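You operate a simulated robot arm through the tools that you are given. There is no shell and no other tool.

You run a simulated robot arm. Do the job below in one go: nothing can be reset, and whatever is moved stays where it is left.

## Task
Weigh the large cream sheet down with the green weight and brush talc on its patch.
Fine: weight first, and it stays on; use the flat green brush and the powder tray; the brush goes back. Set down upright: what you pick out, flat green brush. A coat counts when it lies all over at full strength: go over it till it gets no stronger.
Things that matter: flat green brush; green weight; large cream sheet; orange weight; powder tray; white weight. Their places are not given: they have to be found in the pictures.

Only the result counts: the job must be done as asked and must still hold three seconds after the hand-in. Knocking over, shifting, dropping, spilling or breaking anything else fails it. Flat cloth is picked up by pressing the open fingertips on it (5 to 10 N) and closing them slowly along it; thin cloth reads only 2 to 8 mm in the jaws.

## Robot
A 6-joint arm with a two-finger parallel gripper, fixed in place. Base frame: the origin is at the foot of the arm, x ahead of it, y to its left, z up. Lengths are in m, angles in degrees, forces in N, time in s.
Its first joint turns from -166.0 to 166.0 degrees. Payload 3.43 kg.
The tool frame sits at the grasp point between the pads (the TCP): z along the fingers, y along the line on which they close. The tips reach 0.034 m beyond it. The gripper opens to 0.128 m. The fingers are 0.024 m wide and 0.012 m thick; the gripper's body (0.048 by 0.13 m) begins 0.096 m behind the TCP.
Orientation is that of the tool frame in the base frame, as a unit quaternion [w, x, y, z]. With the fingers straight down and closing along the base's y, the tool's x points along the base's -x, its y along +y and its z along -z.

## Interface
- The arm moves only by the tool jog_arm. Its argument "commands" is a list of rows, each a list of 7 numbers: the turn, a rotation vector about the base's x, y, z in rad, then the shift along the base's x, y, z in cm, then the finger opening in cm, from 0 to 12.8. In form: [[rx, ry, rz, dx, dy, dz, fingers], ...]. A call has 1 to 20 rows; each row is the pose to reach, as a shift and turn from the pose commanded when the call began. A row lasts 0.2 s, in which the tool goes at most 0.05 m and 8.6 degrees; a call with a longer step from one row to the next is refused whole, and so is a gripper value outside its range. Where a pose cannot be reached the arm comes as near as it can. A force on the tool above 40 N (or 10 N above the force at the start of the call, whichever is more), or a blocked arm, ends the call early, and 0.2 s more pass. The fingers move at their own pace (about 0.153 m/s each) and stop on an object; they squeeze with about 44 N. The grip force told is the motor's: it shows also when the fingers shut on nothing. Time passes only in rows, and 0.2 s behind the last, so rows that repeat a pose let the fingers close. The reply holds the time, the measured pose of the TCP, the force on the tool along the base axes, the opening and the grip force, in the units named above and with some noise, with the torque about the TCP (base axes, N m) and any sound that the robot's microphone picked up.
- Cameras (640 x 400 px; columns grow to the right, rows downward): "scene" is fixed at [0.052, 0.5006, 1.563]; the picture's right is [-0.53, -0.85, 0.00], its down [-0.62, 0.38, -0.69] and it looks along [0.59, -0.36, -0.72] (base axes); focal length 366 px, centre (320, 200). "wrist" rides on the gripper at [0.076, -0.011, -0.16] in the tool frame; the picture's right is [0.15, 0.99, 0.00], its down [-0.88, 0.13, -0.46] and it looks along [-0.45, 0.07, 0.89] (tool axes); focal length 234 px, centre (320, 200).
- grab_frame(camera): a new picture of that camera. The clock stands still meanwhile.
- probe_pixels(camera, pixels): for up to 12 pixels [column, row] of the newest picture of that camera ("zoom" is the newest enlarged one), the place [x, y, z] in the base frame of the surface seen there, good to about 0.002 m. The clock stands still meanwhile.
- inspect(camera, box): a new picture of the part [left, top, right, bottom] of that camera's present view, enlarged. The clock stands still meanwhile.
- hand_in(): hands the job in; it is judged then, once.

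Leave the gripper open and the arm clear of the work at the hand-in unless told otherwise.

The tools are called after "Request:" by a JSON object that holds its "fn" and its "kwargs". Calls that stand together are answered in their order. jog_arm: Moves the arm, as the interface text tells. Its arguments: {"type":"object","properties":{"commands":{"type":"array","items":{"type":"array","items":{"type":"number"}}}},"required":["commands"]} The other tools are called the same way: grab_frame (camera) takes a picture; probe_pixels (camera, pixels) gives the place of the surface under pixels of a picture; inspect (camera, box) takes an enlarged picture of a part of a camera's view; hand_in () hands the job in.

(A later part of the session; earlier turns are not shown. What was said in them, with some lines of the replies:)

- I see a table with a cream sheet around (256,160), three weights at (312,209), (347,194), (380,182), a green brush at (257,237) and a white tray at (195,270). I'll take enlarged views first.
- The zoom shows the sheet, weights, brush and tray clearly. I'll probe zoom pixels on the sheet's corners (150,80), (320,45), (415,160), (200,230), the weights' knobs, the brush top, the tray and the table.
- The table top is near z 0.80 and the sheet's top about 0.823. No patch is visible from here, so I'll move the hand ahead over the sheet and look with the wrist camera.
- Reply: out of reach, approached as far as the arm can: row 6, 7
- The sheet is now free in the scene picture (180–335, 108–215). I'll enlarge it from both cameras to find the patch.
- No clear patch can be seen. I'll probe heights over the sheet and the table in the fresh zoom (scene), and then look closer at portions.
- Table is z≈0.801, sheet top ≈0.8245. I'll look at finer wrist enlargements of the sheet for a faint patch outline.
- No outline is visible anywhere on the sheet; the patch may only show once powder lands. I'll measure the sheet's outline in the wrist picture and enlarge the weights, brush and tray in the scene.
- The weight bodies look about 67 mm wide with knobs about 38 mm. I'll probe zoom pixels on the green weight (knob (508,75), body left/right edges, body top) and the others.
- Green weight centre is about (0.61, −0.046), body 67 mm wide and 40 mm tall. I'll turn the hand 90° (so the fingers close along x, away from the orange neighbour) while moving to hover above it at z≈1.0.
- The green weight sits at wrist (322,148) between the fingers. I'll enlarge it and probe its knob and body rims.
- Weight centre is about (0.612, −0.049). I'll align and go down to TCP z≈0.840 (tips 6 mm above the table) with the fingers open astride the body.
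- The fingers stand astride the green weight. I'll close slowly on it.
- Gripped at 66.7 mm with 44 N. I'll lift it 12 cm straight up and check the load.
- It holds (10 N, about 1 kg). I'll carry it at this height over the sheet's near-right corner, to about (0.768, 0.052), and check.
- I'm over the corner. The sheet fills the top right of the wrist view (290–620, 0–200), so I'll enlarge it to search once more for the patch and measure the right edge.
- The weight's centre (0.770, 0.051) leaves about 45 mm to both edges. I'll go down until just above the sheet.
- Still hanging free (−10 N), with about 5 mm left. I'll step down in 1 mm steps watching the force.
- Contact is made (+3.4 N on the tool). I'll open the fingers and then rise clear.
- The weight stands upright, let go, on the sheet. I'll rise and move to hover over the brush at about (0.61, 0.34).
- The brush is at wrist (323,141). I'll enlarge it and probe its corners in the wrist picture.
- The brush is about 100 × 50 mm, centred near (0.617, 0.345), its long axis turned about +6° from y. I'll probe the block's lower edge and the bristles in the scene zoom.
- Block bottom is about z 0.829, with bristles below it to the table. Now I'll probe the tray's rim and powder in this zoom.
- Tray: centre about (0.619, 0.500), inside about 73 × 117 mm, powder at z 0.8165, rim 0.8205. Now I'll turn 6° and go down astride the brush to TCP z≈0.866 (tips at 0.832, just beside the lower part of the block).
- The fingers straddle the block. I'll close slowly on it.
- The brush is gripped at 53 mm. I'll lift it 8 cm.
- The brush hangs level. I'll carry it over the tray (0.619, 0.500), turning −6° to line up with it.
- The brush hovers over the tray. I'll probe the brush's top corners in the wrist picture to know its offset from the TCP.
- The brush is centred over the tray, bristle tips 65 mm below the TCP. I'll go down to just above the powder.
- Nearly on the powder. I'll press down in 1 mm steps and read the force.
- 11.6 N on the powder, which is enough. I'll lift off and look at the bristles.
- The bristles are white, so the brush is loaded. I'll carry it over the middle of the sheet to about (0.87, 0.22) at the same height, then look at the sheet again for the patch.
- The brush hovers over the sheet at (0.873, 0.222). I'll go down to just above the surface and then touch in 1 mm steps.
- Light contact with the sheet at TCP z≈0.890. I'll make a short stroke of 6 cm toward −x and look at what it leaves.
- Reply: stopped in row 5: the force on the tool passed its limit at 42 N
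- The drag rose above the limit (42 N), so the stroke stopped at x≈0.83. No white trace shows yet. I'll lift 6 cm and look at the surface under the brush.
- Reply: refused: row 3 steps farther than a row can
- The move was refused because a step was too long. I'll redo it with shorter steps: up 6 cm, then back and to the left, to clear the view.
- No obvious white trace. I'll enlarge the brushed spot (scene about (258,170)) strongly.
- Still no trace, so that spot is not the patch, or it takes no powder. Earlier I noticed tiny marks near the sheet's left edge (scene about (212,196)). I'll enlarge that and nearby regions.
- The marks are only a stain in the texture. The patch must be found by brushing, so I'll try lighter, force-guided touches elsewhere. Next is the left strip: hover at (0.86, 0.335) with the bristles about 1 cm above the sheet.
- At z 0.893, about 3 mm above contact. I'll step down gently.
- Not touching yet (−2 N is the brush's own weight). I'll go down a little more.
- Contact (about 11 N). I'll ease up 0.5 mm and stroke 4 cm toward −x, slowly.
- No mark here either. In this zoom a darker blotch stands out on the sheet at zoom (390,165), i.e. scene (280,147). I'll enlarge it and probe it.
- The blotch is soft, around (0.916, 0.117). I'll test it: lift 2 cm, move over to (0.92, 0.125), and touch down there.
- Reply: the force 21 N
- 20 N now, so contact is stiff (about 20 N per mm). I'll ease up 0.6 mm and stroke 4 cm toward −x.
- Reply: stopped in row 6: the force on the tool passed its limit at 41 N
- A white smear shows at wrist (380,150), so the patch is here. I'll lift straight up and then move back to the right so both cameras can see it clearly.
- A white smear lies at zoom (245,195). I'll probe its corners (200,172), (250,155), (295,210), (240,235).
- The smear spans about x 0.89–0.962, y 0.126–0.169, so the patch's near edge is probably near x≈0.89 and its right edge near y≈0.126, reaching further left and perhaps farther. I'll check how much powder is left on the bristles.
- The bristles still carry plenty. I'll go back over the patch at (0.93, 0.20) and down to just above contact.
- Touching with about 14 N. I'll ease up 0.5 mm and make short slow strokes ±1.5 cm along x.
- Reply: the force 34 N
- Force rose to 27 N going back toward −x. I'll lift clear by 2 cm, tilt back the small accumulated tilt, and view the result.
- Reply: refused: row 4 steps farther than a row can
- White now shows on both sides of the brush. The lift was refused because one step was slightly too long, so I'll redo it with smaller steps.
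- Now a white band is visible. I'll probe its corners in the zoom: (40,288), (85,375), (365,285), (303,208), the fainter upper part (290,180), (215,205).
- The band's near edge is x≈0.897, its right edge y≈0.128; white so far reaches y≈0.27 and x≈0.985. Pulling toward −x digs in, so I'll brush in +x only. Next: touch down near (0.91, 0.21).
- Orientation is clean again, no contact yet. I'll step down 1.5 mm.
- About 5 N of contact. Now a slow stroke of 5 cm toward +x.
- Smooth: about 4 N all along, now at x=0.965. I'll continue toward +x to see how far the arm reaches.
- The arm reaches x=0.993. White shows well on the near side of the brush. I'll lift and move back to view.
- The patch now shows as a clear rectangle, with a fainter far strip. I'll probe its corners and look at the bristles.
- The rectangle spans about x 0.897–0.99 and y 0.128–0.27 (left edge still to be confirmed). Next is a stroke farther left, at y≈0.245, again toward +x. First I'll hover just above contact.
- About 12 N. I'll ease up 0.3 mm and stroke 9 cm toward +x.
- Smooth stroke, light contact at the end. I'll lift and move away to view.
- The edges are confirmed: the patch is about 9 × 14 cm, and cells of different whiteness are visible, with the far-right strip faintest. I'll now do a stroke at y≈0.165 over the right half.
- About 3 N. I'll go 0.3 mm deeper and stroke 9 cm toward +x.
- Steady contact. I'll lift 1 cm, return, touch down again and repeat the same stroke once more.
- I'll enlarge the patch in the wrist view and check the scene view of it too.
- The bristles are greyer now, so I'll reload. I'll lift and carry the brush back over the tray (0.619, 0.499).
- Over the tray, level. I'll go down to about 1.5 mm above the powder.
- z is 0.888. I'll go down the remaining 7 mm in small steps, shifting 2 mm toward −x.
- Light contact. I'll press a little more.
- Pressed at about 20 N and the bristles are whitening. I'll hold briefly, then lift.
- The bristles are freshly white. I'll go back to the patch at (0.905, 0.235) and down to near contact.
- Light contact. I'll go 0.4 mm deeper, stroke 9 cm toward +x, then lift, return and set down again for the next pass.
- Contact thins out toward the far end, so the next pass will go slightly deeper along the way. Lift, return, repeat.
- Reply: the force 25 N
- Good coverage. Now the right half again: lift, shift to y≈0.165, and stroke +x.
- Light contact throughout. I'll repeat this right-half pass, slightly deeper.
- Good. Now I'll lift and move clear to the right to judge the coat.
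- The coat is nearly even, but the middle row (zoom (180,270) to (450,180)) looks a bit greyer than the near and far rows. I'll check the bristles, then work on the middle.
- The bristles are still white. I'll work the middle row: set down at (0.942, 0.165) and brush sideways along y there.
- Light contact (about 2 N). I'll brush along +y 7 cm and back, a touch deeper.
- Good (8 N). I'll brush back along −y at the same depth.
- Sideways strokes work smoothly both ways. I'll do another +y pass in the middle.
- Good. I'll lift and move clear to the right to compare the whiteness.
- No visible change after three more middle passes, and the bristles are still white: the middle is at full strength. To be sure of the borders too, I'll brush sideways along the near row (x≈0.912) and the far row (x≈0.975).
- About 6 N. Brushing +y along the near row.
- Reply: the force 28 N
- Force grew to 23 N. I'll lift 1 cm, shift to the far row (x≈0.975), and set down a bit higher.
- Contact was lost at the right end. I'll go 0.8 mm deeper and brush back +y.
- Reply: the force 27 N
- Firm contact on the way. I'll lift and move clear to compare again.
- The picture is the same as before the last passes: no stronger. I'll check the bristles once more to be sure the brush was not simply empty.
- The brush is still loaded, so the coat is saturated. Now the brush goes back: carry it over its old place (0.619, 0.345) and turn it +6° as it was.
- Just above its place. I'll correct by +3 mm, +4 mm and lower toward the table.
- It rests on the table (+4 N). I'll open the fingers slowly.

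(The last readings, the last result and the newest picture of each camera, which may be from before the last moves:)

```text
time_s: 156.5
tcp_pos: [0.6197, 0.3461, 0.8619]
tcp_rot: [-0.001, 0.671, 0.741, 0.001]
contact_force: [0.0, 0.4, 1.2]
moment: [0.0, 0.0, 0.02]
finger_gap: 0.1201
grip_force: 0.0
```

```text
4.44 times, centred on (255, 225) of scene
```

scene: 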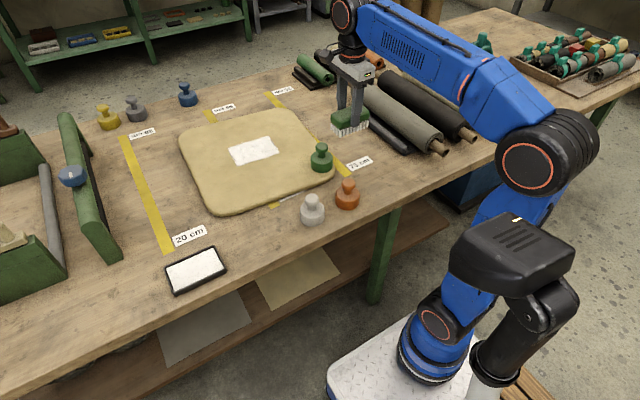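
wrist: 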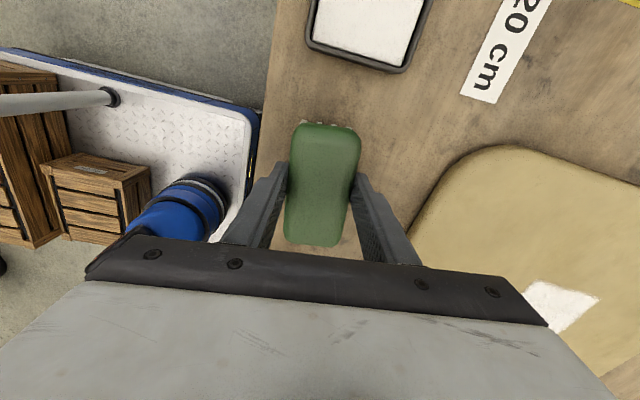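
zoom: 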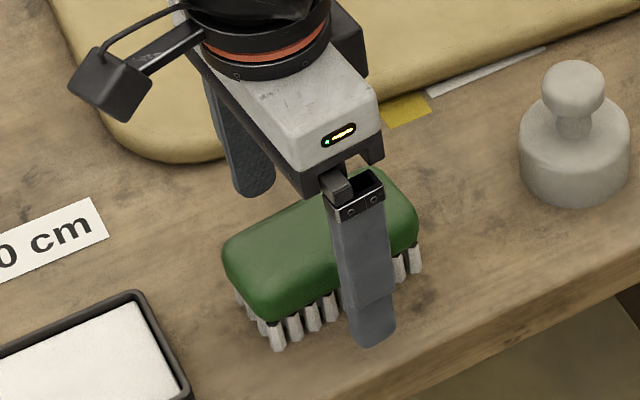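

The brush stands upright, released. I'll rise straight up and move clear of the table items.

Request:
{"fn": "jog_arm", "kwargs": {"commands": [[0, 0, 0, 0, 0, 2, 12.8], [0, 0, 0, 0, 0, 6, 12.8], [0, 0, 0, 0, 0, 10, 12.8], [0, 0, 0, 0, 0, 14, 12.8], [0, 0, 0, 0, -3, 17, 12.8], [0, 0, 0, 0, -7, 19, 12.8], [0, 0, 0, 0, -11.5, 21, 12.8], [0, 0, 0, 0, -16, 22, 12.8], [0, 0, 0, 0, -20.5, 23, 12.8], [0, 0, 0, 0, -25, 24, 12.8], [0, 0, 0, 0, -29.5, 25, 12.8], [0, 0, 0, 0, -34, 25, 12.8], [0, 0, 0, 0, -38, 25, 12.8], [0, 0, 0, 0, -38, 25, 12.8]]}}

Request:
{"fn": "grab_frame", "kwargs": {"camera": "scene"}}

Request:
{"fn": "inspect", "kwargs": {"camera": "scene", "box": [150, 110, 400, 300]}}

Request:
{"fn": "inspect", "kwargs": {"camera": "scene", "box": [225, 132, 283, 168]}}

```text
time_s: 159.5
tcp_pos: [0.6221, -0.0368, 1.1114]
tcp_rot: [-0.001, 0.67, 0.742, 0.001]
contact_force: [0.4, -0.4, 0.0]
moment: [-0.01, 0.0, 0.0]
finger_gap: 0.128
grip_force: 0.2
```

```text
taken
```

scene: 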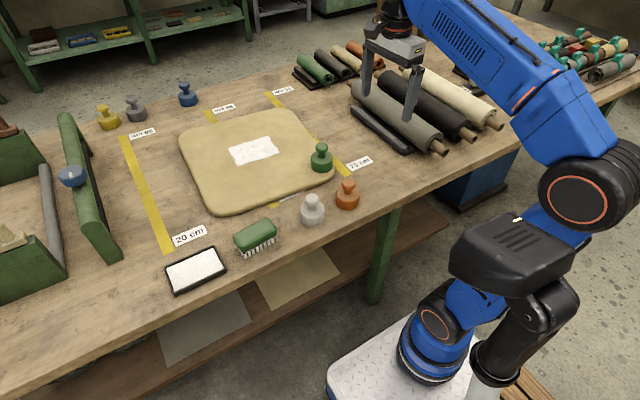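

```text
2.11 times, centred on (275, 205) of scene
```

zoom: 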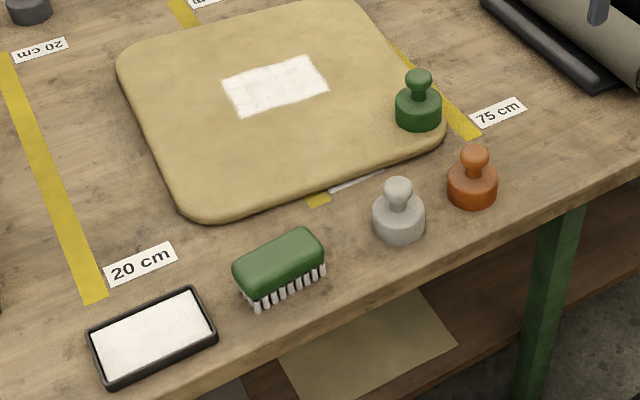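

```text
11.03 times, centred on (254, 150) of scene
```

zoom: 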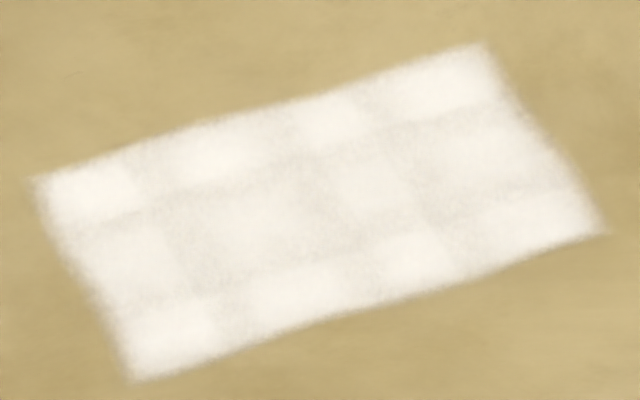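

Everything looks in place: weight on the corner, coat even, tray and other weights untouched. I'll check the brush's place against the original bristle positions (0.591, 0.384) and (0.597, 0.291).

Request:
{"fn": "inspect", "kwargs": {"camera": "scene", "box": [220, 205, 300, 265]}}

Request:
{"fn": "probe_pixels", "kwargs": {"camera": "zoom", "pixels": [[228, 340], [228, 362], [330, 300], [440, 245], [160, 215], [290, 200], [320, 245], [430, 205]]}}

Request:
{"fn": "inspect", "kwargs": {"camera": "scene", "box": [155, 205, 295, 305]}}

```text
6.67 times, centred on (260, 235) of scene
```

zoom: 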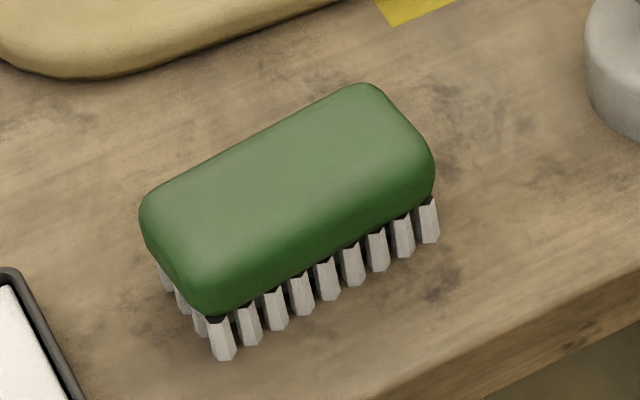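

```text
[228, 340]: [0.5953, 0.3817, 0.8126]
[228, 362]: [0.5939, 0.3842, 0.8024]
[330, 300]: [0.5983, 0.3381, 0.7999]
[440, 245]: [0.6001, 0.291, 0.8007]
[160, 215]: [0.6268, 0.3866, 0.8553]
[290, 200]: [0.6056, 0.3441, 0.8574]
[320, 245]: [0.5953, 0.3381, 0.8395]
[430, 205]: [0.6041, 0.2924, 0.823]
```

```text
4.00 times, centred on (225, 255) of scene
```

zoom: 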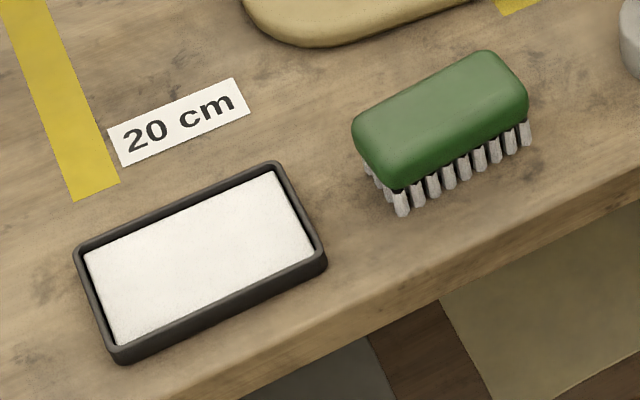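

The brush stands upright within about 4 mm of its old place, and the tray is unmoved. The green weight is on the sheet, the coat gets no stronger, the gripper is open and the arm is clear. I'm handing in.

Request:
{"fn": "hand_in", "kwargs": {}}

```text
The job is handed in.
```

I've done the job and handed it in; no verdict came back, so this is from the last pictures and readings.

- **Weight:** The green weight went on first. It stands upright on the near-right corner of the large cream sheet, clear of the patch.
- **Patch:** Nothing marked the patch, so I found it by brushing. It is about 9 × 14 cm in the middle of the sheet.
- **Coat:** I loaded the flat green brush from the powder tray twice and went over the patch until further passes showed no change. A faint grid of whiter and greyer areas remains. I took it as part of how the coat looks, since the brush still held powder and more passes did not alter it.
- **Brush:** It is back upright within about 4 mm of where it was, with its bristles still white with talc.
- **Other things:** The tray and the white and orange weights look unmoved, and I saw no shift in the sheet. Two early strokes did press hard enough (about 42 N) to trip the force limit.

At the hand-in the gripper was open and the arm was clear of the work.
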